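You operate a simulated robot arm through the tools that you are given. There is no shell and no other tool. Be economical: measure what you need, move in short steps, check, and stop when the job is done.

You are at the controls of a simulated two-armed robot. One attempt, no reset.

TASK
Hold the blue crate on the bench on the top of the big pale cover steady with one hand, lift the grey spark plug out of it with the other and set it down on the top of the big pale cover.

Only the result counts: the job must be done as asked and must still hold three seconds after the hand-in. Knocking over, shifting, dropping, spilling or breaking anything else fails it. Lids that push on must go on centred and level and be pressed home; caps that screw on are set level and turned clockwise until they are tight.

THE ROBOT
Two 7-joint arms with two-finger parallel grippers on one trunk, on a base that drives. Base frame: it is fixed to the floor where the robot stands at the start and does not move with it; the origin is under the middle of the robot, x ahead of it, y to its left, z up. Units: m, rad, N and s.
The left shoulder is at the start at [0.05, 0.161, 1.098], the right one opposite. With the tool pointing down near the work surface each hand reaches from about 0.22 to 0.68 m from the robot's upright axis, wherever it stands, measured 20 degrees to its own side. Places, roughly: top of the big pale cover [0.7, 0.3, 0.8]. Payload 3.43 kg a hand.
The TCP of each hand is the grasp point between the finger pads, 0.03 m short of the fingertips. In the tool frame z runs along the fingers and y along their closing line. The gripper opens to 0.094 m. The fingers are 0.028 m wide and 0.01 m thick; the gripper's body (0.05 by 0.096 m) begins 0.055 m behind the TCP.
Orientation is that of the tool frame in the base frame, as a unit quaternion [x, y, z, w]. With the fingers straight down and closing along the base's y, the tool's x points along the base's -x, its y along +y and its z along -z.

THE INTERFACE
- The arms move only by the tool apply_moves. It takes "left_series", "right_series" or both (then of equal length, played together; a hand with none holds still); each is a list of rows, each a list of 6 numbers: the shift along the tool's x, y, z in units of 40 mm (1.0 is 40 mm), then the turn, a rotation vector about the tool's x, y, z in units of 4 degrees (1.0 is 4 degrees). In form: [[tx, ty, tz, ax, ay, az], ...]. A call has 1 to 12 rows; each row shifts and turns the commanded pose from where the row before left it, along the tool's axes as they then stand. "left_jaw" and "right_jaw" are, for a hand that has rows, the gripper command, from -1 (shut) to 1 (fully open), values between in proportion, set as the call begins (left out, the last holds). A call with a number of a shift or a turn outside -1 to 1 is refused whole. A row lasts 0.2 s, in which the tool goes at most 0.05 m and 0.15 rad; a call with a longer step from one row to the next is refused whole, and so is a gripper value outside its range. Where a pose cannot be reached the arm comes as near as it can. A force on the tool above 40 N (or 10 N above the force at the start of the call, whichever is more), or a blocked arm, ends the call early, and 0.2 s more pass. The fingers move at their own pace (about 0.045 m/s each) and stop on an object; they squeeze with about 24 N. The grip force told is the motor's: it shows also when the fingers shut on nothing. Time passes only in rows, and 0.2 s behind the last, so rows that do not move let the fingers close. It gives the time, the measured TCP pose, the force on the tool (base axes), the opening and the grip force at its end, in the units of the frame above (readings bear some noise), with the torque about the TCP (base axes, N m) and any sound that the robot's microphone picked up.
- Cameras (640 x 400 px; columns grow to the right, rows downward): "scene" is now at [0.1294, 0.0152, 1.2306]; the picture's right is [0.18, -0.98, 0.00], its down [-0.47, -0.09, -0.88] and it looks along [0.86, 0.16, -0.48] (base axes); focal length 214 px, centre (320, 200). "left" rides on the left gripper at [0.076, -0.014, -0.102] in its tool frame; the picture's right is [0.18, 0.98, 0.00], its down [-0.75, 0.14, -0.64] and it looks along [-0.63, 0.12, 0.77] (tool axes); focal length 243 px, centre (320, 200). "right" rides on the right gripper at [0.076, 0.014, -0.103] in its tool frame; the picture's right is [-0.18, 0.98, 0.00], its down [-0.75, -0.14, -0.64] and it looks along [-0.63, -0.12, 0.77] (tool axes); focal length 243 px, centre (320, 200). There is no depth. A picture from a camera that has moved, and an enlarged one, comes with that camera's place and axes in the base frame and with its lens.
- camera(camera): a new picture of that camera. No time passes.
- move_column(by): slides the trunk up (or, below 0, down) by that many m; the arms and the scene camera ride with it, the base frame stays. It gives what a move gives, with no picture.
- base_move(legs): drives the robot by 1 to 6 legs, each [ahead, left, turn to the left] in m, m and rad, along the robot's own axes; the way and the turn of a leg run together, so that a leg with both is an arc; at most 1.5 m and 3.142 rad a leg. The arms and the cameras ride along, it lands a little off, and it stops where it bumps. It gives what a move gives.
- pan_tilt(pan, tilt): turns the head with the scene camera to pan (to the left, within 1.396 rad either way) and tilt (down, from -0.506 to 1.204), counted from straight ahead of the robot. It gives what a move gives.
- zoom(camera, box): a new picture of the part [left, top, right, bottom] of that camera's present view, enlarged. No time passes.
- finish_job(): hands the job in; it is judged then, once.

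Work in short steps. Places have to be worked out from the pictures, the camera data and where the tool is seen: move nearer, look again, correct. Check each grasp and each placing, and mend what went wrong. You have 120 turns and 108 pictures in all, those below and enlarged ones among them. Open the grippers and draw the arms clear of the work before you hand the job in, unless the task says otherwise; then end with one line.

The tools are called after "Emit:" as name(argument=value, ...) on one line, values as JSON. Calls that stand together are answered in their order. apply_moves: Moves the arms, as the interface text tells. Its arguments: {"type":"object","properties":{"left_series":{"type":"array"},"left_jaw":{"type":"number"},"right_series":{"type":"array"},"right_jaw":{"type":"number"}},"required":[]} The other tools are called the same way: move_column (by) slides the trunk up or down; base_move (legs) drives the base; pan_tilt (pan, tilt) turns the head that bears the scene camera; camera (camera) takes a picture; zoom (camera, box) takes an enlarged picture of a part of a camera's view; finish_job () hands the job in.

At the start:

```text
t: 0.0
left_ee_pos: [0.4291, 0.3723, 1.1583]
left_tcp_rot: [0.001, 1.0, 0.001, 0.0]
left_contact_force: [0.6, -0.4, 0.2]
left_ft_torque: [0.0, 0.01, 0.01]
left_width: 0.0943
left_gripper_force: 0.0
right_ee_pos: [0.343, -0.0463, 1.1374]
right_tcp_rot: [0.001, 1.0, 0.0, 0.0]
right_contact_force: [-0.4, -0.2, 0.2]
right_ft_torque: [0.01, -0.01, 0.0]
right_width: 0.0942
right_gripper_force: 0.0
trunk travel left (down, up): [-0.125, 0.142]
robot x, y, heading: [0.0018, -0.0009, 0.002]
head pan, tilt: [0.185, 0.501]
```

scene: 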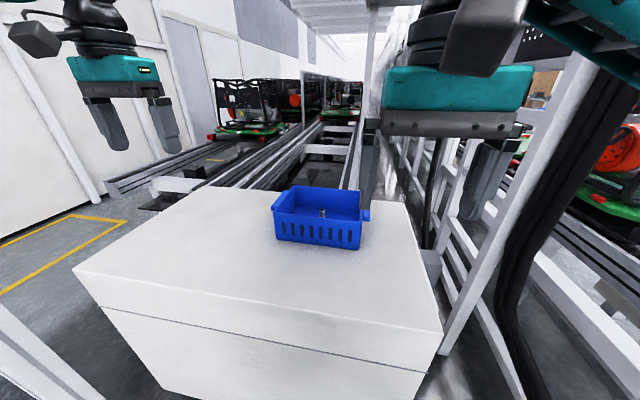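
right: 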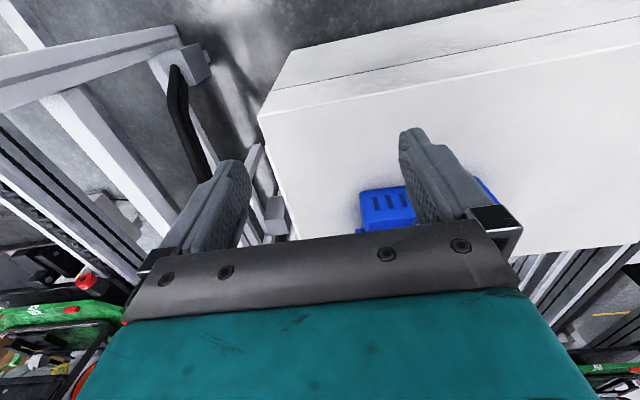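
left: 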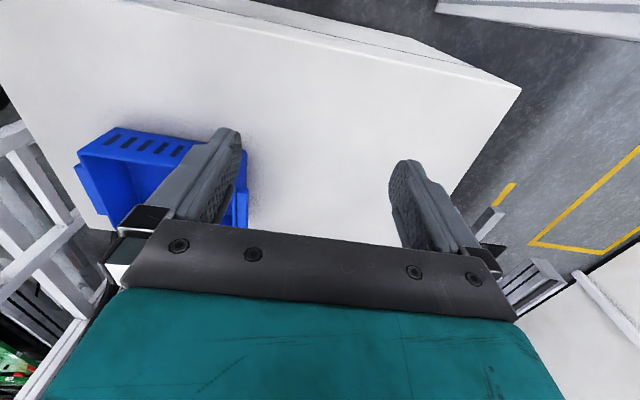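

I zoom in on the crate to measure it.

Emit:
zoom(camera="scene", box=[250, 170, 390, 258])

Emit:
zoom(camera="left", box=[60, 110, 270, 240])

```text
4.55 times, centred on (320, 214) of scene
camera zoom: at [0.1294, 0.0152, 1.2306], right [0.18, -0.98, 0.0], down [-0.47, -0.09, -0.88], along [0.86, 0.16, -0.48], focal length 975 px, centre (320, 136)
```

zoom: 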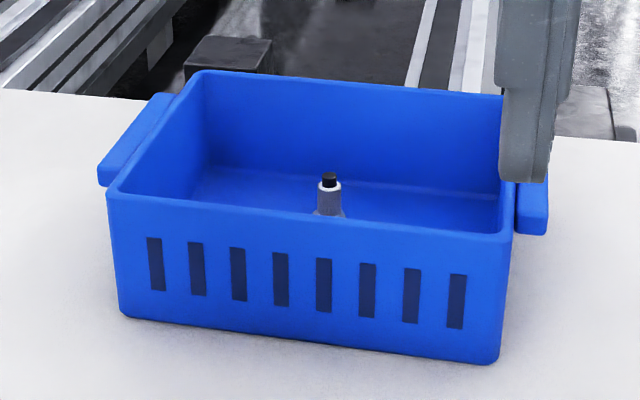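

```text
3.05 times, centred on (165, 175) of left
camera zoom: at [0.3534, 0.356, 1.2601], right [-0.18, 0.98, 0.0], down [0.75, 0.14, 0.64], along [0.63, 0.12, -0.77], focal length 739 px, centre (792, 276)
```

zoom: 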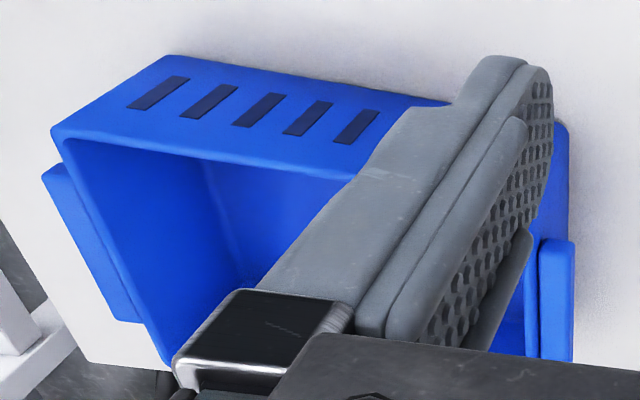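

The crate spans about x 0.615–0.81, y −0.005–0.243, with its rim at z≈0.90. The plug stands near (0.715, 0.118). I drive slightly closer, since the crate is at the edge of reach.

Emit:
base_move(legs=[[0.12, 0.08, 0]])

Emit:
pan_tilt(pan=0.07, tilt=0.75)

Emit:
camera(camera="scene")

Emit:
camera(camera="right")

```text
t: 1.4
left_ee_pos: [0.5197, 0.4501, 1.1573]
left_tcp_rot: [0.002, 1.0, -0.001, -0.001]
left_contact_force: [0.7, 0.6, -0.5]
left_ft_torque: [-0.04, -0.02, 0.03]
left_width: 0.0937
left_gripper_force: 0.1
right_ee_pos: [0.4313, 0.0332, 1.1368]
right_tcp_rot: [0.002, 1.0, 0.0, 0.0]
right_contact_force: [-0.7, 0.1, -0.4]
right_ft_torque: [-0.02, 0.03, -0.01]
right_width: 0.0938
right_gripper_force: 0.1
trunk travel left (down, up): [-0.125, 0.142]
robot x, y, heading: [0.0882, 0.0843, -0.004]
head pan, tilt: [0.185, 0.501]
```

```text
t: 2.1
left_ee_pos: [0.5182, 0.4498, 1.1572]
left_tcp_rot: [0.002, 1.0, -0.001, 0.001]
left_contact_force: [0.5, 0.4, -0.5]
left_ft_torque: [-0.01, 0.0, -0.01]
left_width: 0.0938
left_gripper_force: 0.0
right_ee_pos: [0.4304, 0.0315, 1.1367]
right_tcp_rot: [0.002, 1.0, 0.0, 0.0]
right_contact_force: [-0.3, 0.3, 0.9]
right_ft_torque: [0.0, -0.01, 0.01]
right_width: 0.0944
right_gripper_force: 0.1
trunk travel left (down, up): [-0.125, 0.142]
robot x, y, heading: [0.0888, 0.0837, -0.007]
head pan, tilt: [0.07, 0.75]
```

```text
102 pictures are left
camera scene: at [0.2108, 0.0838, 1.2088], right [0.07, -1.0, 0.0], down [-0.68, -0.05, -0.73], along [0.73, 0.05, -0.68], focal length 214 px, centre (320, 200)
```

scene: 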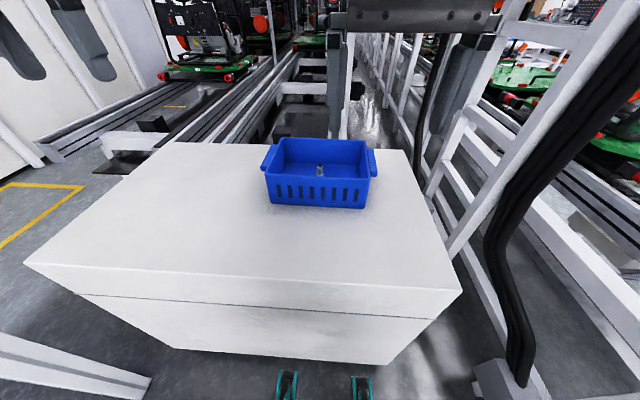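

```text
101 pictures are left
camera right: at [0.3554, 0.0452, 1.2393], right [0.19, 0.98, 0.0], down [0.75, -0.14, 0.64], along [0.63, -0.12, -0.77], focal length 243 px, centre (320, 200)
```

right: 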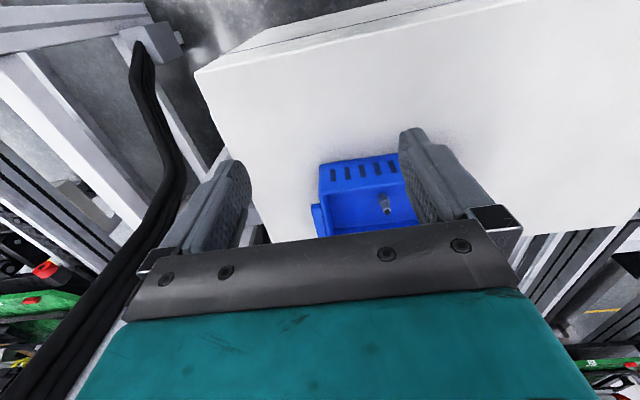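

I re-measure the crate and plug from the new viewpoint.

Emit:
zoom(camera="scene", box=[250, 125, 390, 213])

Emit:
zoom(camera="right", box=[300, 140, 430, 240])

```text
4.55 times, centred on (320, 169) of scene
camera zoom: at [0.2108, 0.0838, 1.2088], right [0.07, -1.0, 0.0], down [-0.68, -0.05, -0.73], along [0.73, 0.05, -0.68], focal length 975 px, centre (320, 341)
```

zoom: 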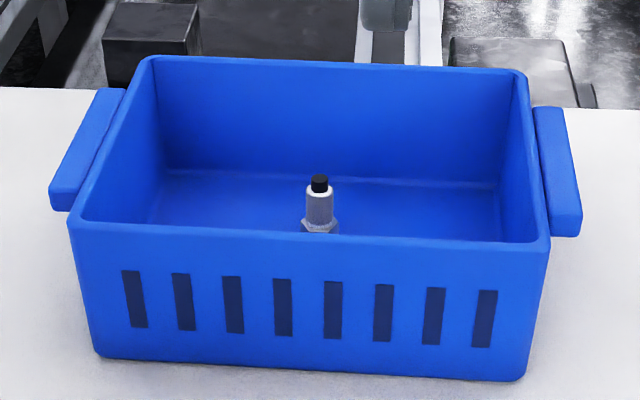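

```text
4.00 times, centred on (365, 190) of right
camera zoom: at [0.3554, 0.0452, 1.2393], right [0.19, 0.98, 0.0], down [0.75, -0.14, 0.64], along [0.63, -0.12, -0.77], focal length 970 px, centre (140, 240)
```

zoom: 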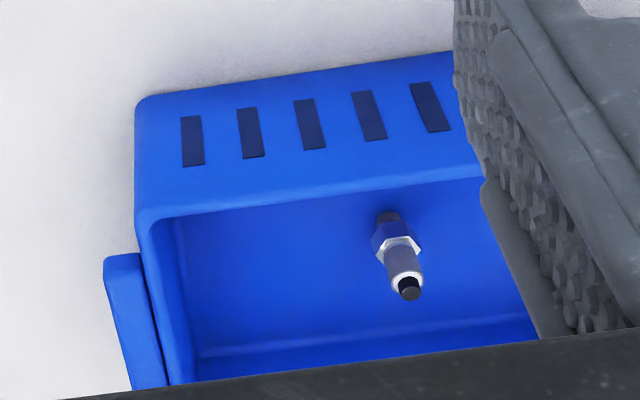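

The plug is upright at about (0.725, 0.120), tip z≈0.865. The left wall plus handle is centred at y≈0.253, so I bring the left hand above it.

Emit:
apply_moves(left_series=[[-0.569, -0.616, 0.49, 0, 0, 0], [-0.569, -0.616, 0.49, 0, 0, 0], [-0.569, -0.616, 0.49, 0, 0, 0], [-0.569, -0.616, 0.49, 0, 0, 0], [-0.569, -0.616, 0.49, 0, 0, 0], [-0.569, -0.616, 0.49, 0, 0, 0], [-0.569, -0.616, 0.49, 0, 0, 0], [-0.569, -0.616, 0.49, 0, 0, 0], [0, 0, 0, 0, 0, 0]], left_jaw=1)

Emit:
camera(camera="left")

Emit:
camera(camera="scene")

```text
t: 4.2
left_ee_pos: [0.6309, 0.2943, 0.9978]
left_tcp_rot: [0.002, 1.0, 0.0, 0.001]
left_contact_force: [0.1, 0.7, -0.3]
left_ft_torque: [-0.02, 0.0, -0.03]
left_width: 0.0937
left_gripper_force: 0.1
left hand out of reach, approached as far as the arm can: row 6, 7, 8
right_ee_pos: [0.4315, 0.0326, 1.1368]
right_tcp_rot: [0.002, 1.0, -0.001, 0.001]
right_contact_force: [0.1, -0.4, 1.1]
right_ft_torque: [0.02, -0.01, -0.02]
right_width: 0.0941
right_gripper_force: 0.2
trunk travel left (down, up): [-0.125, 0.142]
robot x, y, heading: [0.0876, 0.0786, 0.001]
head pan, tilt: [0.07, 0.75]
```

```text
98 pictures are left
camera left: at [0.5548, 0.28, 1.1005], right [-0.18, 0.98, 0.0], down [0.75, 0.14, 0.64], along [0.63, 0.12, -0.77], focal length 243 px, centre (320, 200)
```

left: 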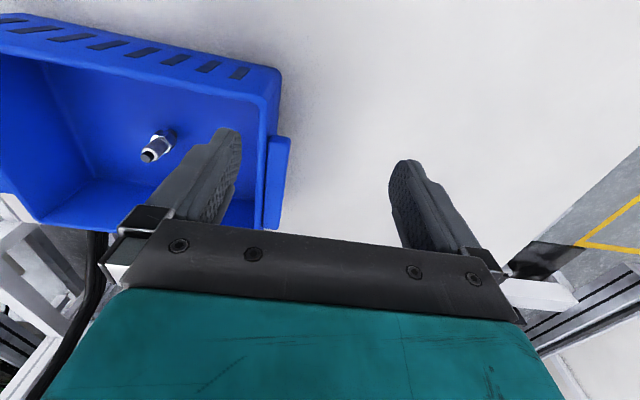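

```text
97 pictures are left
camera scene: at [0.2108, 0.0838, 1.2087], right [0.07, -1.0, 0.0], down [-0.68, -0.05, -0.73], along [0.73, 0.05, -0.68], focal length 214 px, centre (320, 200)
```

scene: 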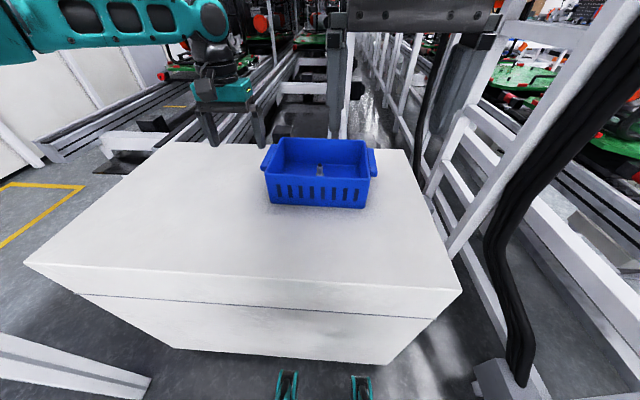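

The left arm ran out of reach. Before driving nearer, I tilt the head to check the gap between the base and the cover.

Emit:
pan_tilt(pan=0.07, tilt=1.15)

Emit:
camera(camera="scene")

```text
t: 5.0
left_ee_pos: [0.6316, 0.2938, 0.9976]
left_tcp_rot: [0.002, 1.0, 0.0, 0.001]
left_contact_force: [-0.1, -0.6, 0.1]
left_ft_torque: [0.02, 0.02, 0.0]
left_width: 0.0942
left_gripper_force: 0.1
right_ee_pos: [0.4324, 0.0317, 1.1373]
right_tcp_rot: [0.003, 1.0, -0.001, -0.001]
right_contact_force: [5.4, -1.4, -11.2]
right_ft_torque: [0.04, -0.37, 0.07]
right_width: 0.0941
right_gripper_force: 0.0
trunk travel left (down, up): [-0.125, 0.142]
robot x, y, heading: [0.0895, 0.0766, -0.003]
head pan, tilt: [0.07, 1.15]
```

```text
96 pictures are left
camera scene: at [0.1904, 0.0825, 1.1824], right [0.07, -1.0, 0.0], down [-0.89, -0.06, -0.45], along [0.44, 0.03, -0.9], focal length 214 px, centre (320, 200)
```

scene: 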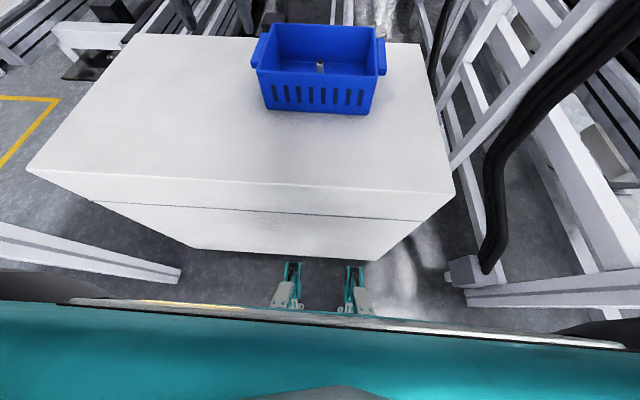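

There are about 7 cm between the base's feet and the cover. I tilt the head back, because the right hand showed a force, and then drive 5 cm nearer.

Emit:
pan_tilt(pan=0.07, tilt=0.8)

Emit:
base_move(legs=[[0.05, 0.0, 0]])

Emit:
camera(camera="scene")

```text
t: 5.8
left_ee_pos: [0.6308, 0.2943, 0.9983]
left_tcp_rot: [0.002, 1.0, 0.0, 0.001]
left_contact_force: [0.6, 0.4, -0.3]
left_ft_torque: [-0.03, -0.01, 0.05]
left_width: 0.0941
left_gripper_force: 0.1
right_ee_pos: [0.4313, 0.0321, 1.1363]
right_tcp_rot: [0.001, 1.0, 0.001, 0.0]
right_contact_force: [-0.4, -1.3, 0.9]
right_ft_torque: [0.04, -0.04, 0.01]
right_width: 0.0942
right_gripper_force: 0.1
trunk travel left (down, up): [-0.125, 0.142]
robot x, y, heading: [0.0886, 0.079, -0.001]
head pan, tilt: [0.07, 0.799]
```

```text
t: 6.6
left_ee_pos: [0.6309, 0.2951, 0.9971]
left_tcp_rot: [0.002, 1.0, 0.0, 0.001]
left_contact_force: [0.0, 0.6, 0.3]
left_ft_torque: [-0.01, 0.0, -0.01]
left_width: 0.0938
left_gripper_force: 0.1
right_ee_pos: [0.431, 0.0324, 1.1376]
right_tcp_rot: [0.003, 1.0, 0.0, -0.001]
right_contact_force: [0.3, 0.3, 0.7]
right_ft_torque: [-0.01, 0.0, 0.0]
right_width: 0.094
right_gripper_force: 0.1
trunk travel left (down, up): [-0.125, 0.142]
robot x, y, heading: [0.0879, 0.0797, -0.001]
head pan, tilt: [0.07, 0.799]
stopped in leg 1: the robot was blocked; the commanded pose is now the measured one
```

```text
95 pictures are left
camera scene: at [0.2086, 0.0836, 1.2047], right [0.07, -1.0, 0.0], down [-0.72, -0.05, -0.7], along [0.7, 0.05, -0.72], focal length 214 px, centre (320, 200)
```

scene: 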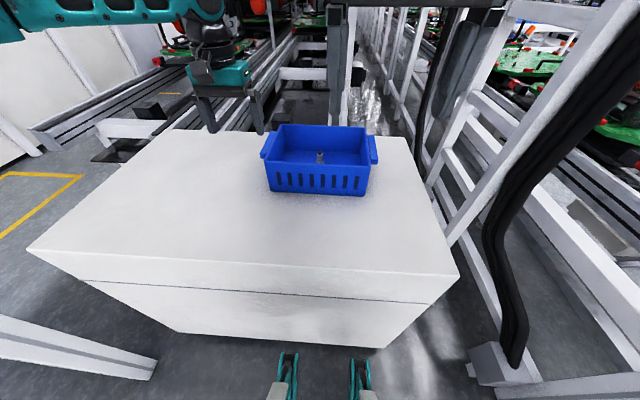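

The base is blocked at x≈0.088, so I'll gain reach another way. I shift the base left to line the shoulders up better and raise the trunk, so the arms can extend above the crate and then ride down.

Emit:
base_move(legs=[[-0.01, 0.15, 0], [0.02, 0, 0]])

Emit:
move_column(by=0.1)

Emit:
camera(camera="scene")

```text
t: 9.0
left_ee_pos: [0.6315, 0.445, 0.9986]
left_tcp_rot: [0.001, 1.0, -0.001, 0.001]
left_contact_force: [-0.1, -0.3, 1.1]
left_ft_torque: [0.01, -0.02, 0.0]
left_width: 0.0943
left_gripper_force: 0.0
right_ee_pos: [0.4306, 0.1808, 1.1367]
right_tcp_rot: [0.002, 1.0, 0.001, -0.001]
right_contact_force: [1.6, 1.1, 0.4]
right_ft_torque: [0.01, -0.01, -0.02]
right_width: 0.0942
right_gripper_force: 0.1
trunk travel left (down, up): [-0.125, 0.142]
robot x, y, heading: [0.0857, 0.2273, 0.001]
head pan, tilt: [0.07, 0.799]
stopped in leg 2: the robot was blocked; the commanded pose is now the measured one
```

```text
t: 10.4
left_ee_pos: [0.6309, 0.4452, 1.097]
left_tcp_rot: [0.001, 1.0, 0.0, 0.001]
left_contact_force: [-0.6, 0.7, 1.0]
left_ft_torque: [-0.02, 0.0, 0.01]
left_width: 0.0942
left_gripper_force: 0.0
right_ee_pos: [0.4328, 0.1805, 1.2368]
right_tcp_rot: [0.001, 1.0, 0.0, 0.0]
right_contact_force: [0.1, 0.1, -0.4]
right_ft_torque: [-0.01, 0.02, -0.01]
right_width: 0.094
right_gripper_force: 0.1
trunk travel left (down, up): [-0.225, 0.042]
robot x, y, heading: [0.0912, 0.2295, -0.001]
head pan, tilt: [0.07, 0.799]
```

```text
94 pictures are left
camera scene: at [0.2088, 0.2331, 1.3047], right [0.07, -1.0, 0.0], down [-0.72, -0.05, -0.7], along [0.7, 0.05, -0.72], focal length 214 px, centre (320, 200)
```

scene: 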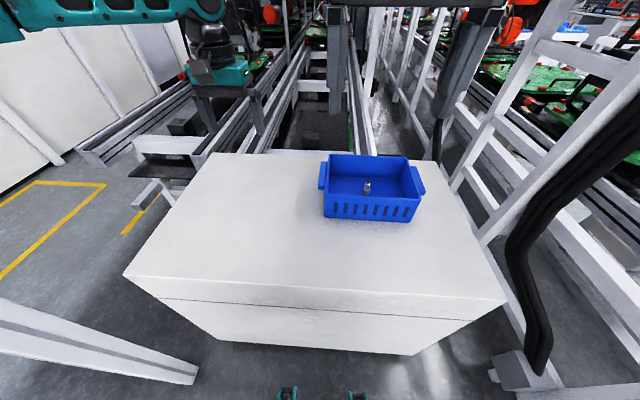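

Now I move the left hand above the left handle.

Emit:
apply_moves(left_series=[[0, -0.8, 0.56, 0, 0, 0], [0, -0.8, 0.56, 0, 0, 0], [0, -0.8, 0.56, 0, 0, 0], [0, -0.8, 0.56, 0, 0, 0], [-0.4, -0.8, 0.56, 0, 0, 0], [-0.6, -0.8, 0, 0, 0, 0], [-0.725, 0, 0, 0, 0, 0], [0, 0, 0, 0, 0, 0]])

Emit:
camera(camera="left")

Emit:
camera(camera="scene")

```text
t: 12.2
left_ee_pos: [0.5772, 0.3941, 1.032]
left_tcp_rot: [0.002, 1.0, -0.001, 0.003]
left_contact_force: [-0.6, 0.4, -0.9]
left_ft_torque: [0.0, 0.04, -0.01]
left_width: 0.0939
left_gripper_force: 0.0
left hand out of reach, approached as far as the arm can: row 1, 2, 3, 4, 5, 6, 7
right_ee_pos: [0.4314, 0.1811, 1.2374]
right_tcp_rot: [0.002, 1.0, 0.001, -0.001]
right_contact_force: [-0.5, 0.6, 0.5]
right_ft_torque: [0.0, -0.01, 0.01]
right_width: 0.0939
right_gripper_force: 0.1
trunk travel left (down, up): [-0.225, 0.042]
robot x, y, heading: [0.0856, 0.2291, -0.003]
head pan, tilt: [0.07, 0.799]
```

```text
93 pictures are left
camera left: at [0.4999, 0.3794, 1.1343], right [-0.18, 0.98, 0.0], down [0.75, 0.14, 0.64], along [0.63, 0.11, -0.76], focal length 243 px, centre (320, 200)
```

left: 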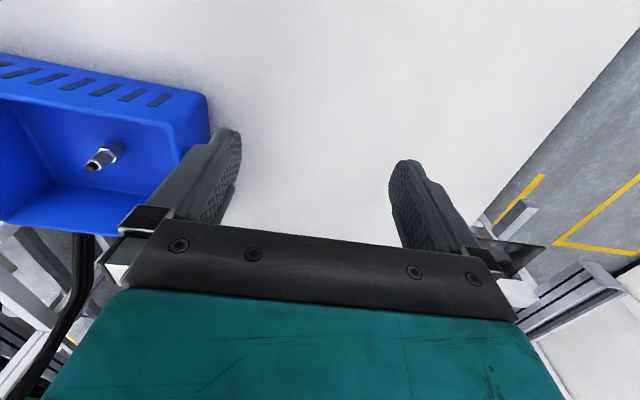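

```text
92 pictures are left
camera scene: at [0.2085, 0.233, 1.3047], right [0.07, -1.0, 0.0], down [-0.72, -0.05, -0.7], along [0.7, 0.05, -0.72], focal length 214 px, centre (320, 200)
```

scene: 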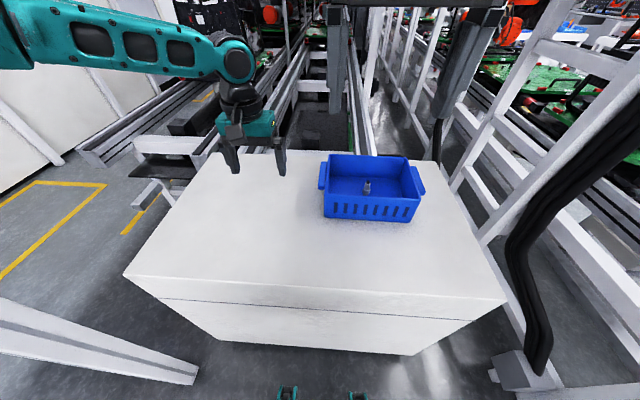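

The higher trunk made reach worse. I bring the trunk back down, where the hand is clear of the crate, and test forward reach at the lower height.

Emit:
move_column(by=-0.1)

Emit:
apply_moves(left_series=[[-0.8, 0, 0, 0, 0, 0], [-0.8, 0, 0, 0, 0, 0], [-0.8, 0, 0, 0, 0, 0], [-0.6, 0, 0, 0, 0, 0], [0, 0, 0, 0, 0, 0]])

```text
t: 13.5
left_ee_pos: [0.5753, 0.3926, 0.9322]
left_tcp_rot: [0.002, 1.0, -0.002, 0.002]
left_contact_force: [-0.1, -0.6, 0.4]
left_ft_torque: [0.02, 0.01, 0.0]
left_width: 0.0942
left_gripper_force: 0.0
right_ee_pos: [0.4317, 0.1819, 1.1364]
right_tcp_rot: [0.002, 1.0, 0.001, 0.0]
right_contact_force: [1.0, 0.0, -0.6]
right_ft_torque: [-0.01, 0.0, -0.02]
right_width: 0.0939
right_gripper_force: 0.1
trunk travel left (down, up): [-0.125, 0.142]
robot x, y, heading: [0.089, 0.2261, -0.002]
head pan, tilt: [0.07, 0.799]
```

```text
t: 14.7
left_ee_pos: [0.6276, 0.4491, 0.9508]
left_tcp_rot: [0.001, 1.0, -0.002, 0.003]
left_contact_force: [0.0, -0.4, 0.1]
left_ft_torque: [0.01, 0.01, -0.03]
left_width: 0.0942
left_gripper_force: 0.1
left hand out of reach, approached as far as the arm can: row 1, 2, 3, 4
right_ee_pos: [0.4314, 0.182, 1.1363]
right_tcp_rot: [0.002, 1.0, 0.001, -0.001]
right_contact_force: [0.0, 0.3, -1.0]
right_ft_torque: [0.0, 0.03, 0.03]
right_width: 0.0943
right_gripper_force: 0.0
trunk travel left (down, up): [-0.125, 0.142]
robot x, y, heading: [0.0896, 0.2278, -0.006]
head pan, tilt: [0.07, 0.799]
```

The reach boundary suggests a wrist limit with the tool vertical. I test a 20° forward lean of the fingers with a forward move, still clear of the crate.

Emit:
apply_moves(left_series=[[0, 0, -0.3, 0, -1, 0], [0, 0, -0.3, 0, -1, 0], [0, 0, -0.3, 0, -1, 0], [0, 0, 0, 0, -1, 0], [0, 0, 0, 0, -1, 0], [-0.6, 0, 0, 0, 0, 0], [-0.6, 0, 0, 0, 0, 0], [-0.6, 0, 0, 0, 0, 0], [0, 0, 0, 0, 0, 0]])

```text
t: 16.7
left_ee_pos: [0.6928, 0.4473, 1.0113]
left_tcp_rot: [0.002, 0.984, -0.001, 0.175]
left_contact_force: [-0.3, 0.0, -0.2]
left_ft_torque: [0.0, 0.01, 0.01]
left_width: 0.0938
left_gripper_force: 0.2
right_ee_pos: [0.43, 0.1808, 1.1368]
right_tcp_rot: [0.002, 1.0, 0.0, 0.0]
right_contact_force: [0.1, -0.7, 0.3]
right_ft_torque: [0.0, 0.01, -0.02]
right_width: 0.094
right_gripper_force: 0.0
trunk travel left (down, up): [-0.125, 0.142]
robot x, y, heading: [0.0878, 0.2276, 0.005]
head pan, tilt: [0.07, 0.799]
```

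With the lean it reaches further without complaint. I move it above the left handle at z≈0.96.

Emit:
apply_moves(left_series=[[0.04, -0.81, 0.2, 0, 0, 0], [0.05, -0.81, 0.2, 0, 0, 0], [0.05, -0.81, 0.2, 0, 0, 0], [0.05, -0.81, 0.2, 0, 0, 0], [0.04, -0.81, 0.2, 0, 0, 0], [0.04, -0.8, 0.23, 0, 0, 0], [0, 0, 0, 0, 0, 0]])

Emit:
camera(camera="left")

Emit:
camera(camera="scene")

```text
t: 18.3
left_ee_pos: [0.6073, 0.3582, 0.9767]
left_tcp_rot: [0.002, 0.984, -0.003, 0.176]
left_contact_force: [-0.5, 0.7, -0.3]
left_ft_torque: [0.02, -0.02, -0.01]
left_width: 0.094
left_gripper_force: 0.1
left hand out of reach, approached as far as the arm can: row 1, 2, 3, 4, 5, 6
right_ee_pos: [0.4315, 0.1817, 1.1367]
right_tcp_rot: [0.003, 1.0, 0.0, -0.001]
right_contact_force: [0.0, 0.6, -0.1]
right_ft_torque: [-0.01, -0.01, 0.01]
right_width: 0.094
right_gripper_force: 0.1
trunk travel left (down, up): [-0.125, 0.142]
robot x, y, heading: [0.0865, 0.2292, -0.003]
head pan, tilt: [0.07, 0.799]
```

```text
91 pictures are left
camera left: at [0.5006, 0.3448, 1.0463], right [-0.17, 0.98, -0.07], down [0.48, 0.14, 0.86], along [0.86, 0.11, -0.5], focal length 243 px, centre (320, 200)
```

left: 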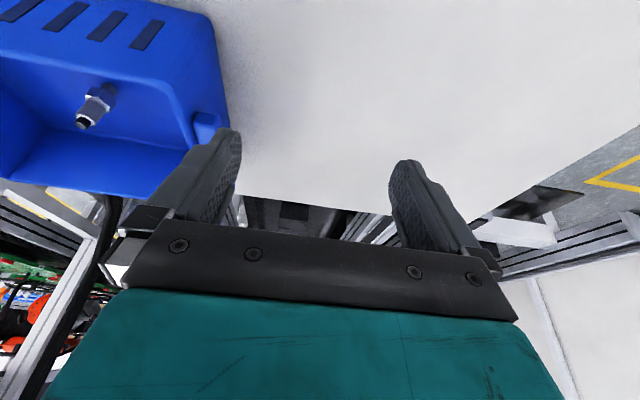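

```text
90 pictures are left
camera scene: at [0.2086, 0.2331, 1.2047], right [0.07, -1.0, 0.0], down [-0.72, -0.05, -0.7], along [0.7, 0.05, -0.72], focal length 214 px, centre (320, 200)
```

scene: 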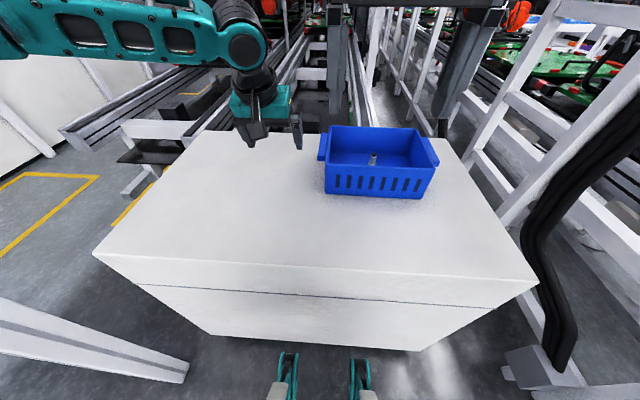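

The elbow is splayed and the wrist roll may be the limit. I test turning the tool about its own axis while moving inward.

Emit:
apply_moves(left_series=[[0, 0, -0.3, 0, 0, 1], [0, 0, -0.3, 0, 0, 1], [0, 0, 0, 0, 0, 1], [0, 0, 0, 0, 0, 1], [0, 0, 0, 0, 0, 1], [0, 0, 0, 0, 0, 1], [0, 0, 0, 0, 0, 1], [0, 0, 0, 0, 0, 1], [-0.6, 0, 0, 0, 0, 0], [-0.6, 0, 0, 0, 0, 0], [0, 0, 0, 0, 0, 0]])

Emit:
camera(camera="scene")

```text
t: 20.7
left_ee_pos: [0.6168, 0.3613, 1.0144]
left_tcp_rot: [0.273, 0.946, 0.047, 0.17]
left_contact_force: [-0.7, -0.2, -0.5]
left_ft_torque: [0.0, 0.01, -0.03]
left_width: 0.0938
left_gripper_force: 0.0
left hand out of reach, approached as far as the arm can: row 9, 10
right_ee_pos: [0.4296, 0.1814, 1.1369]
right_tcp_rot: [0.003, 1.0, -0.001, -0.001]
right_contact_force: [1.2, -0.1, 0.3]
right_ft_torque: [-0.01, 0.0, 0.02]
right_width: 0.0942
right_gripper_force: 0.0
trunk travel left (down, up): [-0.125, 0.142]
robot x, y, heading: [0.0872, 0.2277, -0.001]
head pan, tilt: [0.07, 0.799]
```

```text
89 pictures are left
camera scene: at [0.2085, 0.2331, 1.2047], right [0.07, -1.0, 0.0], down [-0.72, -0.05, -0.7], along [0.7, 0.05, -0.72], focal length 214 px, centre (320, 200)
```

scene: 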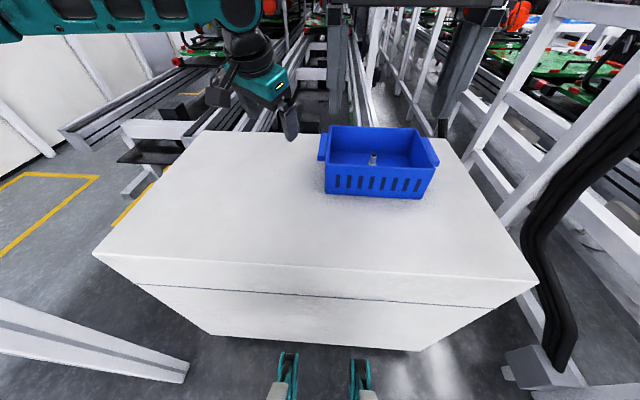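

I look at the arm's posture to understand what is limiting it.

Emit:
pan_tilt(pan=0.7, tilt=0.1)

Emit:
camera(camera="scene")

```text
t: 21.8
left_ee_pos: [0.6191, 0.3619, 1.0153]
left_tcp_rot: [0.272, 0.946, 0.047, 0.17]
left_contact_force: [0.0, -0.1, 0.6]
left_ft_torque: [-0.01, -0.03, 0.03]
left_width: 0.094
left_gripper_force: 0.0
right_ee_pos: [0.4307, 0.18, 1.1382]
right_tcp_rot: [0.001, 1.0, -0.001, -0.001]
right_contact_force: [0.1, -0.2, 0.6]
right_ft_torque: [0.01, 0.02, -0.02]
right_width: 0.0942
right_gripper_force: 0.0
trunk travel left (down, up): [-0.125, 0.142]
robot x, y, heading: [0.0843, 0.2322, -0.002]
head pan, tilt: [0.7, 0.099]
```

```text
88 pictures are left
camera scene: at [0.1987, 0.2868, 1.2677], right [0.64, -0.77, 0.0], down [-0.08, -0.06, -0.99], along [0.76, 0.64, -0.1], focal length 214 px, centre (320, 200)
```

scene: 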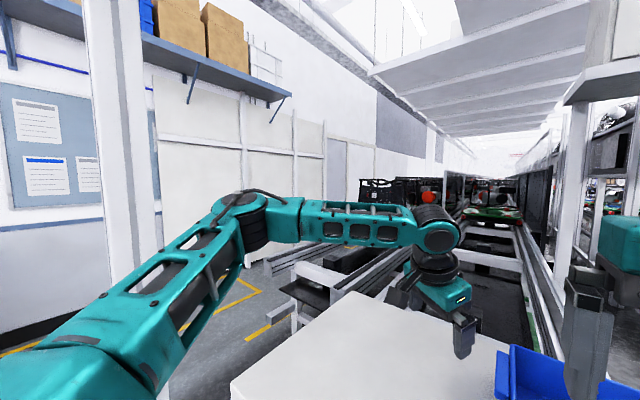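

The left elbow is out to the side. I check whether the right arm, whose posture differs, can extend straight ahead from where it is.

Emit:
apply_moves(right_series=[[-0.4, 0.3, 0.6, 0, 0, 0], [-0.6, 0.3, 0.6, 0, 0, 0], [-0.6, 0.3, 0.5, 0, 0, 0], [-0.6, 0.3, 0.5, 0, 0, 0], [-0.8, 0.3, 0.3, 0, 0, 0], [-0.9, 0.3, 0, 0, 0, 0], [-0.9, -0.2, 0, 0, 0, 0], [0, 0, 0, 0, 0, 0]])

Emit:
pan_tilt(pan=-0.5, tilt=0.3)

Emit:
camera(camera="scene")

```text
t: 23.6
left_ee_pos: [0.6167, 0.3611, 1.0142]
left_tcp_rot: [0.274, 0.946, 0.046, 0.17]
left_contact_force: [-0.8, 0.4, -0.2]
left_ft_torque: [-0.03, -0.03, -0.02]
left_width: 0.0943
left_gripper_force: 0.1
right_ee_pos: [0.6236, 0.2452, 1.037]
right_tcp_rot: [0.001, 1.0, 0.002, 0.0]
right_contact_force: [1.3, 0.4, 1.2]
right_ft_torque: [0.02, 0.03, 0.01]
right_width: 0.0941
right_gripper_force: 0.0
trunk travel left (down, up): [-0.125, 0.142]
robot x, y, heading: [0.0853, 0.2264, 0.001]
head pan, tilt: [0.7, 0.099]
```

```text
t: 25.0
left_ee_pos: [0.6185, 0.3626, 1.0149]
left_tcp_rot: [0.273, 0.946, 0.045, 0.17]
left_contact_force: [-0.1, 0.0, 1.5]
left_ft_torque: [0.03, -0.02, 0.03]
left_width: 0.0937
left_gripper_force: 0.1
right_ee_pos: [0.6245, 0.2446, 1.0367]
right_tcp_rot: [0.002, 1.0, 0.0, -0.001]
right_contact_force: [-0.3, 0.1, -0.2]
right_ft_torque: [0.0, 0.0, 0.01]
right_width: 0.0938
right_gripper_force: 0.0
trunk travel left (down, up): [-0.125, 0.142]
robot x, y, heading: [0.088, 0.2299, 0.002]
head pan, tilt: [-0.499, 0.3]
```

```text
87 pictures are left
camera scene: at [0.21, 0.1829, 1.2491], right [-0.48, -0.88, 0.0], down [-0.26, 0.14, -0.96], along [0.84, -0.46, -0.3], focal length 214 px, centre (320, 200)
```

scene: 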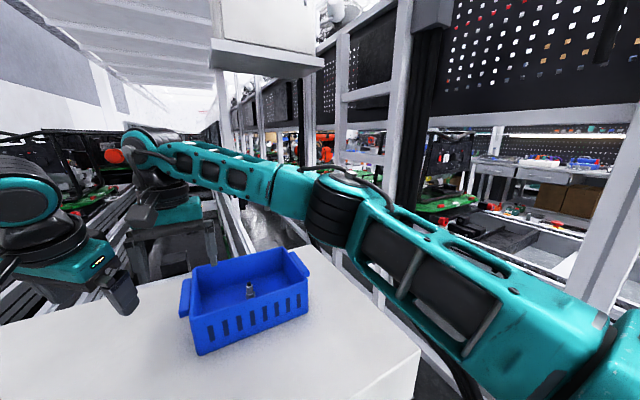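

The right arm extends inward without trouble; its route through the chest area was the better one. I continue it above the plug.

Emit:
apply_moves(right_series=[[-0.5, -0.8, 0.1, 0, 0, 0], [-0.5, -0.8, 0.1, 0, 0, 0], [-0.5, -0.8, 0.1, 0, 0, 0], [-0.5, -0.7, 0.1, 0, 0, 0], [-0.5, 0, 0, 0, 0, 0], [0, 0, 0, 0, 0, 0]])

```text
t: 26.4
left_ee_pos: [0.6188, 0.3609, 1.0142]
left_tcp_rot: [0.272, 0.946, 0.046, 0.17]
left_contact_force: [-0.1, 0.1, 0.4]
left_ft_torque: [-0.03, -0.01, -0.03]
left_width: 0.0942
left_gripper_force: 0.0
right_ee_pos: [0.7139, 0.1197, 1.0205]
right_tcp_rot: [0.001, 1.0, 0.0, 0.001]
right_contact_force: [0.2, 0.2, 0.3]
right_ft_torque: [-0.02, 0.0, 0.0]
right_width: 0.0942
right_gripper_force: 0.1
right hand out of reach, approached as far as the arm can: row 5
trunk travel left (down, up): [-0.125, 0.142]
robot x, y, heading: [0.0866, 0.2295, -0.002]
head pan, tilt: [-0.499, 0.3]
```

The right hand almost reaches vertically above the plug, and a slight lean will cover the rest. Now I straighten the left hand and bring it toward the chest so its elbow reconfigures.

Emit:
apply_moves(left_series=[[0, 0, -0.3, 0, 0, -1], [0, 0, -0.3, 0, 0, -1], [0, 0, -0.3, 0, 0, -1], [0, 0, -0.3, 0, 0, -1], [0, 0, -0.3, 0, 0, -1], [0, 0, -0.3, 0, 0, -1], [0, 0, -0.3, 0, 0, -1], [0, 0, -0.3, 0, 0, -1], [0.5, 0, 0, 0, 1, 0], [0.5, 0, 0, 0, 1, 0], [0.5, 0, 0, 0, 1, 0], [0.5, 0, 0, 0, 1, 0]])

Emit:
apply_moves(left_series=[[0.8, -0.3, 0, 0, 1, 0], [0.8, -0.3, 0, 0, 0, 0], [0.8, -0.3, 0, 0, 0, 0], [0, -0.6, 0, 0, 0, 0], [0, 0, 0, 0, 0, 0]])

```text
t: 29.0
left_ee_pos: [0.5072, 0.3631, 1.0857]
left_tcp_rot: [0.0, 0.999, -0.002, 0.036]
left_contact_force: [-0.5, -0.2, 0.2]
left_ft_torque: [-0.01, 0.0, 0.02]
left_width: 0.0939
left_gripper_force: 0.1
right_ee_pos: [0.7125, 0.1203, 1.0206]
right_tcp_rot: [0.002, 1.0, 0.0, 0.001]
right_contact_force: [-0.2, 0.0, 0.0]
right_ft_torque: [0.02, -0.01, 0.02]
right_width: 0.0942
right_gripper_force: 0.1
trunk travel left (down, up): [-0.125, 0.142]
robot x, y, heading: [0.0867, 0.2309, -0.003]
head pan, tilt: [-0.499, 0.3]
```

```text
t: 30.2
left_ee_pos: [0.4113, 0.3148, 1.0832]
left_tcp_rot: [0.001, 1.0, -0.001, 0.001]
left_contact_force: [0.2, -1.3, -0.7]
left_ft_torque: [-0.02, 0.02, 0.02]
left_width: 0.0941
left_gripper_force: 0.0
left hand out of reach, approached as far as the arm can: row 4
right_ee_pos: [0.7132, 0.1202, 1.0204]
right_tcp_rot: [0.002, 1.0, 0.0, -0.001]
right_contact_force: [-0.8, -0.1, 0.1]
right_ft_torque: [-0.02, 0.02, -0.03]
right_width: 0.0938
right_gripper_force: 0.1
trunk travel left (down, up): [-0.125, 0.142]
robot x, y, heading: [0.0849, 0.2321, -0.003]
head pan, tilt: [-0.499, 0.3]
```

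I look at the left arm posture here while trying a raise and a move inward.

Emit:
apply_moves(left_series=[[-0.2, 0, -0.7, 0, 0, 0], [-0.2, 0, -0.7, 0, 0, 0], [-0.1, -0.4, 0, 0, 0, 0], [0, -0.5, 0, 0, 0, 0], [0, 0, 0, 0, 0, 0]])

Emit:
pan_tilt(pan=0.7, tilt=0.2)

Emit:
camera(camera="scene")

```text
t: 31.4
left_ee_pos: [0.4206, 0.3257, 1.1159]
left_tcp_rot: [0.002, 1.0, 0.0, 0.002]
left_contact_force: [-0.2, -0.4, 0.6]
left_ft_torque: [-0.02, -0.06, 0.01]
left_width: 0.094
left_gripper_force: 0.0
left hand out of reach, approached as far as the arm can: row 1, 2, 3, 4
right_ee_pos: [0.7125, 0.1198, 1.0207]
right_tcp_rot: [0.002, 1.0, 0.0, 0.001]
right_contact_force: [0.7, -0.5, -0.1]
right_ft_torque: [0.01, -0.01, 0.02]
right_width: 0.0941
right_gripper_force: 0.0
trunk travel left (down, up): [-0.125, 0.142]
robot x, y, heading: [0.0882, 0.229, 0.001]
head pan, tilt: [-0.499, 0.3]
```

```text
t: 32.8
left_ee_pos: [0.4218, 0.3266, 1.1158]
left_tcp_rot: [0.0, 1.0, -0.001, 0.002]
left_contact_force: [0.6, -0.9, 0.0]
left_ft_torque: [-0.01, 0.0, 0.01]
left_width: 0.094
left_gripper_force: 0.0
right_ee_pos: [0.7119, 0.1199, 1.0202]
right_tcp_rot: [0.002, 1.0, 0.0, 0.0]
right_contact_force: [-0.1, 0.1, 0.3]
right_ft_torque: [0.0, 0.01, 0.01]
right_width: 0.0938
right_gripper_force: 0.1
trunk travel left (down, up): [-0.125, 0.142]
robot x, y, heading: [0.0892, 0.2281, 0.001]
head pan, tilt: [0.7, 0.201]
```

```text
86 pictures are left
camera scene: at [0.1995, 0.2875, 1.2584], right [0.64, -0.77, 0.0], down [-0.15, -0.13, -0.98], along [0.75, 0.63, -0.2], focal length 214 px, centre (320, 200)
```

scene: 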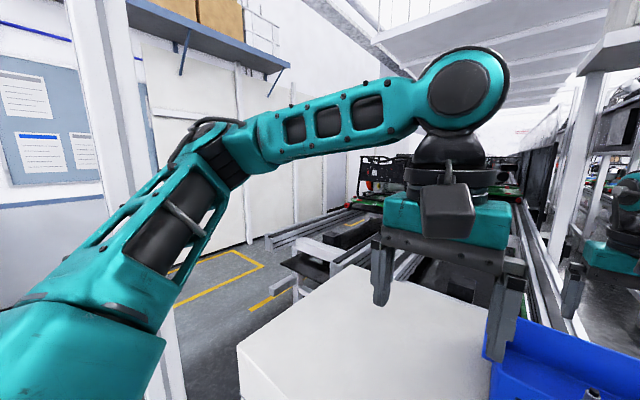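

I try lowering the left hand in front of the crate, then moving it inward at that lower height.

Emit:
apply_moves(left_series=[[0, 0, 0.8, 0, 0, 0], [0, 0, 0.8, 0, 0, 0], [0, 0, 0.8, 0, 0, 0], [0, 0, 0.8, 0, 0, 0], [0, -0.7, 0, 0, 0, 0], [0, -0.7, 0, 0, 0, 0], [0, -0.7, 0, 0, 0, 0], [0, 0, 0, 0, 0, 0]])

```text
t: 34.6
left_ee_pos: [0.4207, 0.3125, 0.9875]
left_tcp_rot: [0.001, 1.0, -0.001, 0.002]
left_contact_force: [0.0, -0.4, 0.4]
left_ft_torque: [-0.01, -0.01, -0.01]
left_width: 0.0938
left_gripper_force: 0.0
left hand out of reach, approached as far as the arm can: row 5, 6, 7
right_ee_pos: [0.7132, 0.1198, 1.0189]
right_tcp_rot: [0.001, 1.0, 0.0, 0.001]
right_contact_force: [-0.7, 0.3, -0.7]
right_ft_torque: [-0.04, 0.02, -0.02]
right_width: 0.094
right_gripper_force: 0.0
trunk travel left (down, up): [-0.125, 0.142]
robot x, y, heading: [0.0838, 0.2308, -0.001]
head pan, tilt: [0.7, 0.201]
```

The left arm's inward limit is at rel y≈0.08 with a vertical tool. My plan is for the left hand to pinch the front wall near its left corner, closing along x and leaning inward, with the base shifted back right. First I retract the right hand.

Emit:
apply_moves(right_series=[[0.9, 0, 0, 0, 0, 0], [0.9, 0, -0.2, 0, 0, 0], [0.9, 0, -0.3, 0, 0, 0], [0.9, 0, -0.5, 0, 0, 0], [0.9, 0.1, -0.3, 0, 0, 0], [0.9, 0.1, -0.3, 0, 0, 0], [0.9, 0.1, -0.3, 0, 0, 0], [0.7, 0.1, -0.3, 0, 0, 0]], left_series=[[0, 0, -0.3, 0, 0, 1], [0, 0, -0.3, 0, 0, 1], [0, 0, 0, 0, 0, 1], [0, 0, 0, 0, 0, 1], [0, 0, 0, 0, 0, 1], [0, 0, 0, 0, 0, 1], [0, 0, 0, 0, 0, 1], [0, 0, 0, 0, 0, 1]])

Emit:
base_move(legs=[[0, -0.13, 0]])

Emit:
apply_moves(left_series=[[0, 0, 0, 0, 0, 1], [0, 0, 0, 0, 0, 1], [0, 0, 0, 0, 0, 1], [0, 0, 0, 0, 0, 1], [0, 0, 0, 0, 0, 1], [0, 0, 0, 0, 0, 1], [0, 0, 0, 0, 0, 1], [0, 0, 0, 0, 0, 1], [0, 0, 0, 0, 0, 1], [0, 0, 0, 0, 0, 1], [0, 0, 0, 0, 0, 1], [0, 0, 0, 0, 0, 1]])

```text
t: 36.4
left_ee_pos: [0.422, 0.3115, 1.0118]
left_tcp_rot: [0.278, 0.961, 0.0, 0.002]
left_contact_force: [1.6, -0.5, 0.1]
left_ft_torque: [0.0, 0.0, 0.0]
left_width: 0.094
left_gripper_force: 0.0
right_ee_pos: [0.4318, 0.1379, 1.1104]
right_tcp_rot: [0.002, 1.0, 0.0, -0.001]
right_contact_force: [0.2, -0.2, -1.2]
right_ft_torque: [-0.01, 0.0, 0.01]
right_width: 0.0941
right_gripper_force: 0.0
trunk travel left (down, up): [-0.125, 0.142]
robot x, y, heading: [0.0914, 0.2266, 0.0]
head pan, tilt: [0.7, 0.201]
```

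```text
t: 38.1
left_ee_pos: [0.4219, 0.1829, 1.0126]
left_tcp_rot: [0.276, 0.961, 0.0, 0.002]
left_contact_force: [-1.1, -0.5, 0.1]
left_ft_torque: [0.03, 0.0, -0.01]
left_width: 0.0938
left_gripper_force: 0.1
right_ee_pos: [0.4325, 0.0076, 1.1085]
right_tcp_rot: [0.001, 1.0, 0.001, -0.001]
right_contact_force: [0.6, 0.1, -0.7]
right_ft_torque: [0.03, -0.01, 0.01]
right_width: 0.094
right_gripper_force: 0.1
trunk travel left (down, up): [-0.125, 0.142]
robot x, y, heading: [0.0895, 0.1015, 0.001]
head pan, tilt: [0.7, 0.201]
```

```text
t: 40.8
left_ee_pos: [0.4213, 0.1822, 1.0117]
left_tcp_rot: [0.644, 0.765, 0.0, 0.002]
left_contact_force: [-0.2, 1.2, -0.3]
left_ft_torque: [0.01, -0.01, 0.0]
left_width: 0.0939
left_gripper_force: 0.1
right_ee_pos: [0.4324, 0.0088, 1.1087]
right_tcp_rot: [0.001, 1.0, 0.001, 0.0]
right_contact_force: [-0.4, -0.3, -0.4]
right_ft_torque: [0.02, -0.02, -0.02]
right_width: 0.0941
right_gripper_force: 0.1
trunk travel left (down, up): [-0.125, 0.142]
robot x, y, heading: [0.0885, 0.0977, -0.001]
head pan, tilt: [0.7, 0.201]
```

Yaw is now 80°. I finish it to 90° and lean the fingers inward by 36°.

Emit:
apply_moves(left_series=[[0, 0, 0, 0, 0, 1], [0, 0, 0, 0, 0, 1], [0, 0, 0, 0, 0, 0.45], [0, 0, 0, 0, -1, 0], [0, 0, 0, 0, -1, 0], [0, 0, 0, 0, -1, 0], [0, 0, 0, 0, -1, 0], [0, 0, 0, 0, -1, 0], [0, 0, 0, 0, -1, 0], [0, 0, 0, 0, -1, 0], [0, 0, 0, 0, -1, 0], [0, 0, 0, 0, -1, 0]])

Emit:
apply_moves(left_series=[[0, 0.8, 0, 0, 0, 0], [0, 0.8, 0, 0, 0, 0], [0, 0.8, 0, 0, 0, 0], [0, 0.8, 0, 0, 0, 0], [0, 0.8, 0, 0, 0, 0], [0, 0.6, 0, 0, 0, 0], [0, 0, 0, 0, 0, 0]])

Emit:
camera(camera="left")

```text
t: 43.4
left_ee_pos: [0.4209, 0.1838, 1.0119]
left_tcp_rot: [0.672, 0.672, -0.218, 0.221]
left_contact_force: [0.4, 0.3, -0.7]
left_ft_torque: [0.03, -0.02, -0.02]
left_width: 0.094
left_gripper_force: 0.0
right_ee_pos: [0.4331, 0.0076, 1.1103]
right_tcp_rot: [0.001, 1.0, 0.0, -0.001]
right_contact_force: [-0.5, 0.4, -0.3]
right_ft_torque: [-0.02, 0.02, -0.01]
right_width: 0.0938
right_gripper_force: 0.1
trunk travel left (down, up): [-0.125, 0.142]
robot x, y, heading: [0.0849, 0.1031, -0.001]
head pan, tilt: [0.7, 0.201]
```

```text
t: 45.0
left_ee_pos: [0.6045, 0.183, 1.0149]
left_tcp_rot: [0.672, 0.672, -0.218, 0.221]
left_contact_force: [-0.1, -0.4, -0.1]
left_ft_torque: [-0.02, 0.02, 0.0]
left_width: 0.0941
left_gripper_force: 0.0
right_ee_pos: [0.4344, 0.0079, 1.1082]
right_tcp_rot: [0.001, 1.0, 0.001, -0.001]
right_contact_force: [-0.3, 0.7, -1.1]
right_ft_torque: [0.01, 0.02, 0.01]
right_width: 0.0938
right_gripper_force: 0.0
trunk travel left (down, up): [-0.125, 0.142]
robot x, y, heading: [0.091, 0.1001, 0.0]
head pan, tilt: [0.7, 0.201]
```

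```text
85 pictures are left
camera left: at [0.5909, 0.3044, 1.0516], right [0.98, 0.15, -0.11], down [0.14, -0.23, 0.96], along [0.12, -0.96, -0.25], focal length 243 px, centre (320, 200)
```

left: 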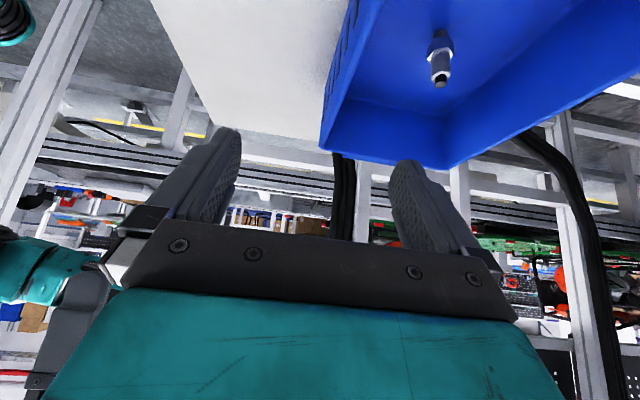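

The left hand now reaches x=0.60 cleanly. I point the head at the crate to refine the front wall position.

Emit:
pan_tilt(pan=0.0, tilt=0.75)

Emit:
camera(camera="scene")

Emit:
zoom(camera="scene", box=[250, 100, 410, 200])

```text
t: 46.0
left_ee_pos: [0.6043, 0.1847, 1.0146]
left_tcp_rot: [0.672, 0.672, -0.218, 0.221]
left_contact_force: [0.2, 0.0, -0.4]
left_ft_torque: [0.0, -0.02, 0.0]
left_width: 0.0941
left_gripper_force: 0.1
right_ee_pos: [0.4339, 0.0079, 1.109]
right_tcp_rot: [0.0, 1.0, 0.0, -0.001]
right_contact_force: [-0.4, -0.4, 0.1]
right_ft_torque: [0.03, -0.01, 0.02]
right_width: 0.0939
right_gripper_force: 0.2
trunk travel left (down, up): [-0.125, 0.142]
robot x, y, heading: [0.0916, 0.0977, -0.002]
head pan, tilt: [0.0, 0.75]
```

```text
84 pictures are left
camera scene: at [0.2108, 0.098, 1.2088], right [0.0, -1.0, 0.0], down [-0.68, 0.0, -0.73], along [0.73, 0.0, -0.68], focal length 214 px, centre (320, 200)
```

scene: 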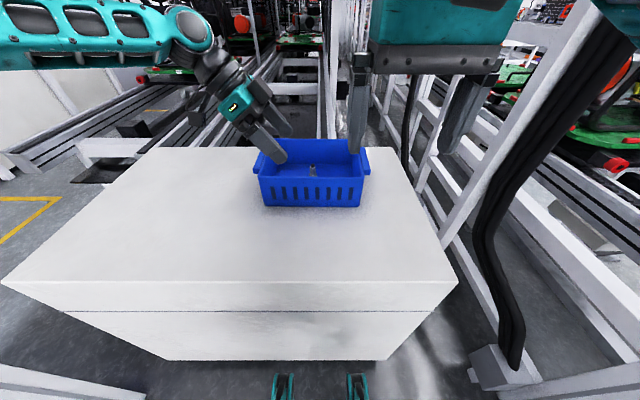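

```text
4.00 times, centred on (330, 150) of scene
camera zoom: at [0.2108, 0.098, 1.2088], right [0.0, -1.0, 0.0], down [-0.68, 0.0, -0.73], along [0.73, 0.0, -0.68], focal length 858 px, centre (280, 400)
```

zoom: 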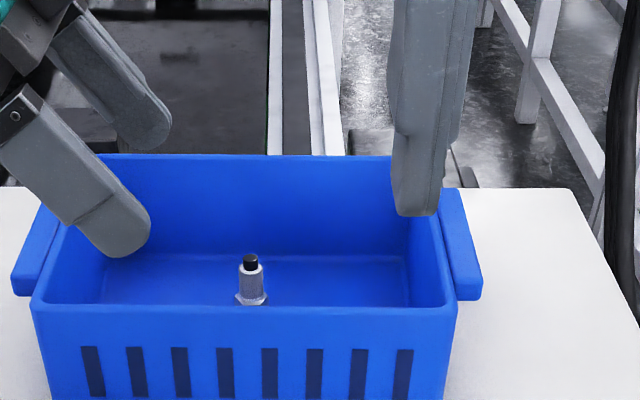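

The front wall centre is at x≈0.625 and the rim at z≈0.897. I lower the left hand two thirds of the way astride the wall near y≈0.20.

Emit:
apply_moves(left_series=[[0.3725, 0.13, 0.4, 0, 0, 0], [0.3725, 0.13, 0.4, 0, 0, 0], [0.3725, 0.13, 0.4, 0, 0, 0], [0.3725, 0.13, 0.4, 0, 0, 0], [0, 0, 0, 0, 0, 0]])

Emit:
camera(camera="left")

Emit:
zoom(camera="scene", box=[220, 80, 380, 180])

```text
t: 47.2
left_ee_pos: [0.6088, 0.2064, 0.9335]
left_tcp_rot: [0.672, 0.672, -0.218, 0.221]
left_contact_force: [0.6, -0.2, -0.7]
left_ft_torque: [0.01, -0.04, -0.05]
left_width: 0.0938
left_gripper_force: 0.0
left hand out of reach, approached as far as the arm can: row 2, 3, 4
right_ee_pos: [0.4335, 0.0076, 1.1086]
right_tcp_rot: [0.0, 1.0, 0.0, -0.001]
right_contact_force: [-0.6, -0.6, -0.2]
right_ft_torque: [0.03, -0.01, 0.0]
right_width: 0.0941
right_gripper_force: 0.0
trunk travel left (down, up): [-0.125, 0.142]
robot x, y, heading: [0.0852, 0.1016, 0.002]
head pan, tilt: [0.0, 0.75]
```

```text
82 pictures are left
camera left: at [0.5945, 0.3276, 0.9708], right [0.98, 0.15, -0.1], down [0.14, -0.23, 0.96], along [0.12, -0.96, -0.25], focal length 243 px, centre (320, 200)
```

left: 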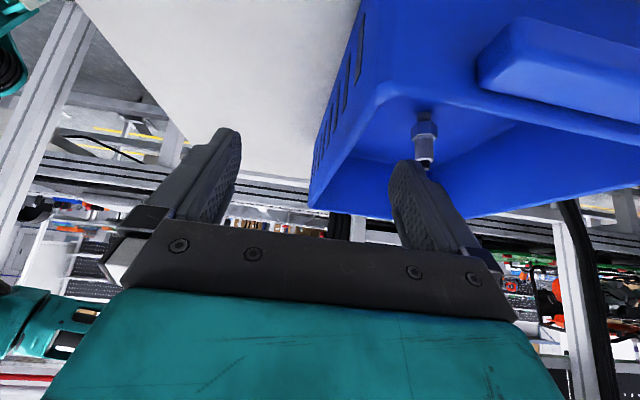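

```text
4.00 times, centred on (300, 130) of scene
camera zoom: at [0.2107, 0.0979, 1.2087], right [0.0, -1.0, 0.0], down [-0.68, 0.0, -0.73], along [0.73, 0.0, -0.68], focal length 858 px, centre (400, 480)
```

zoom: 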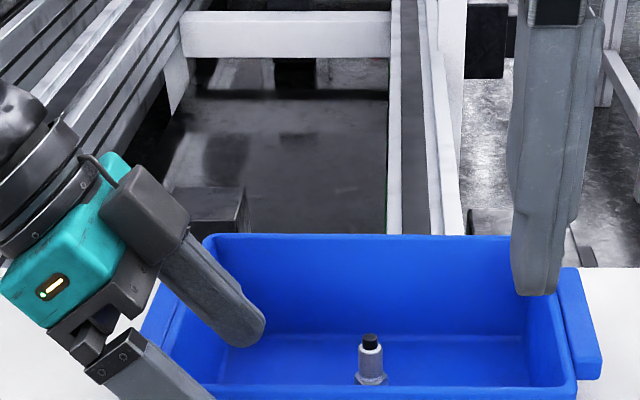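

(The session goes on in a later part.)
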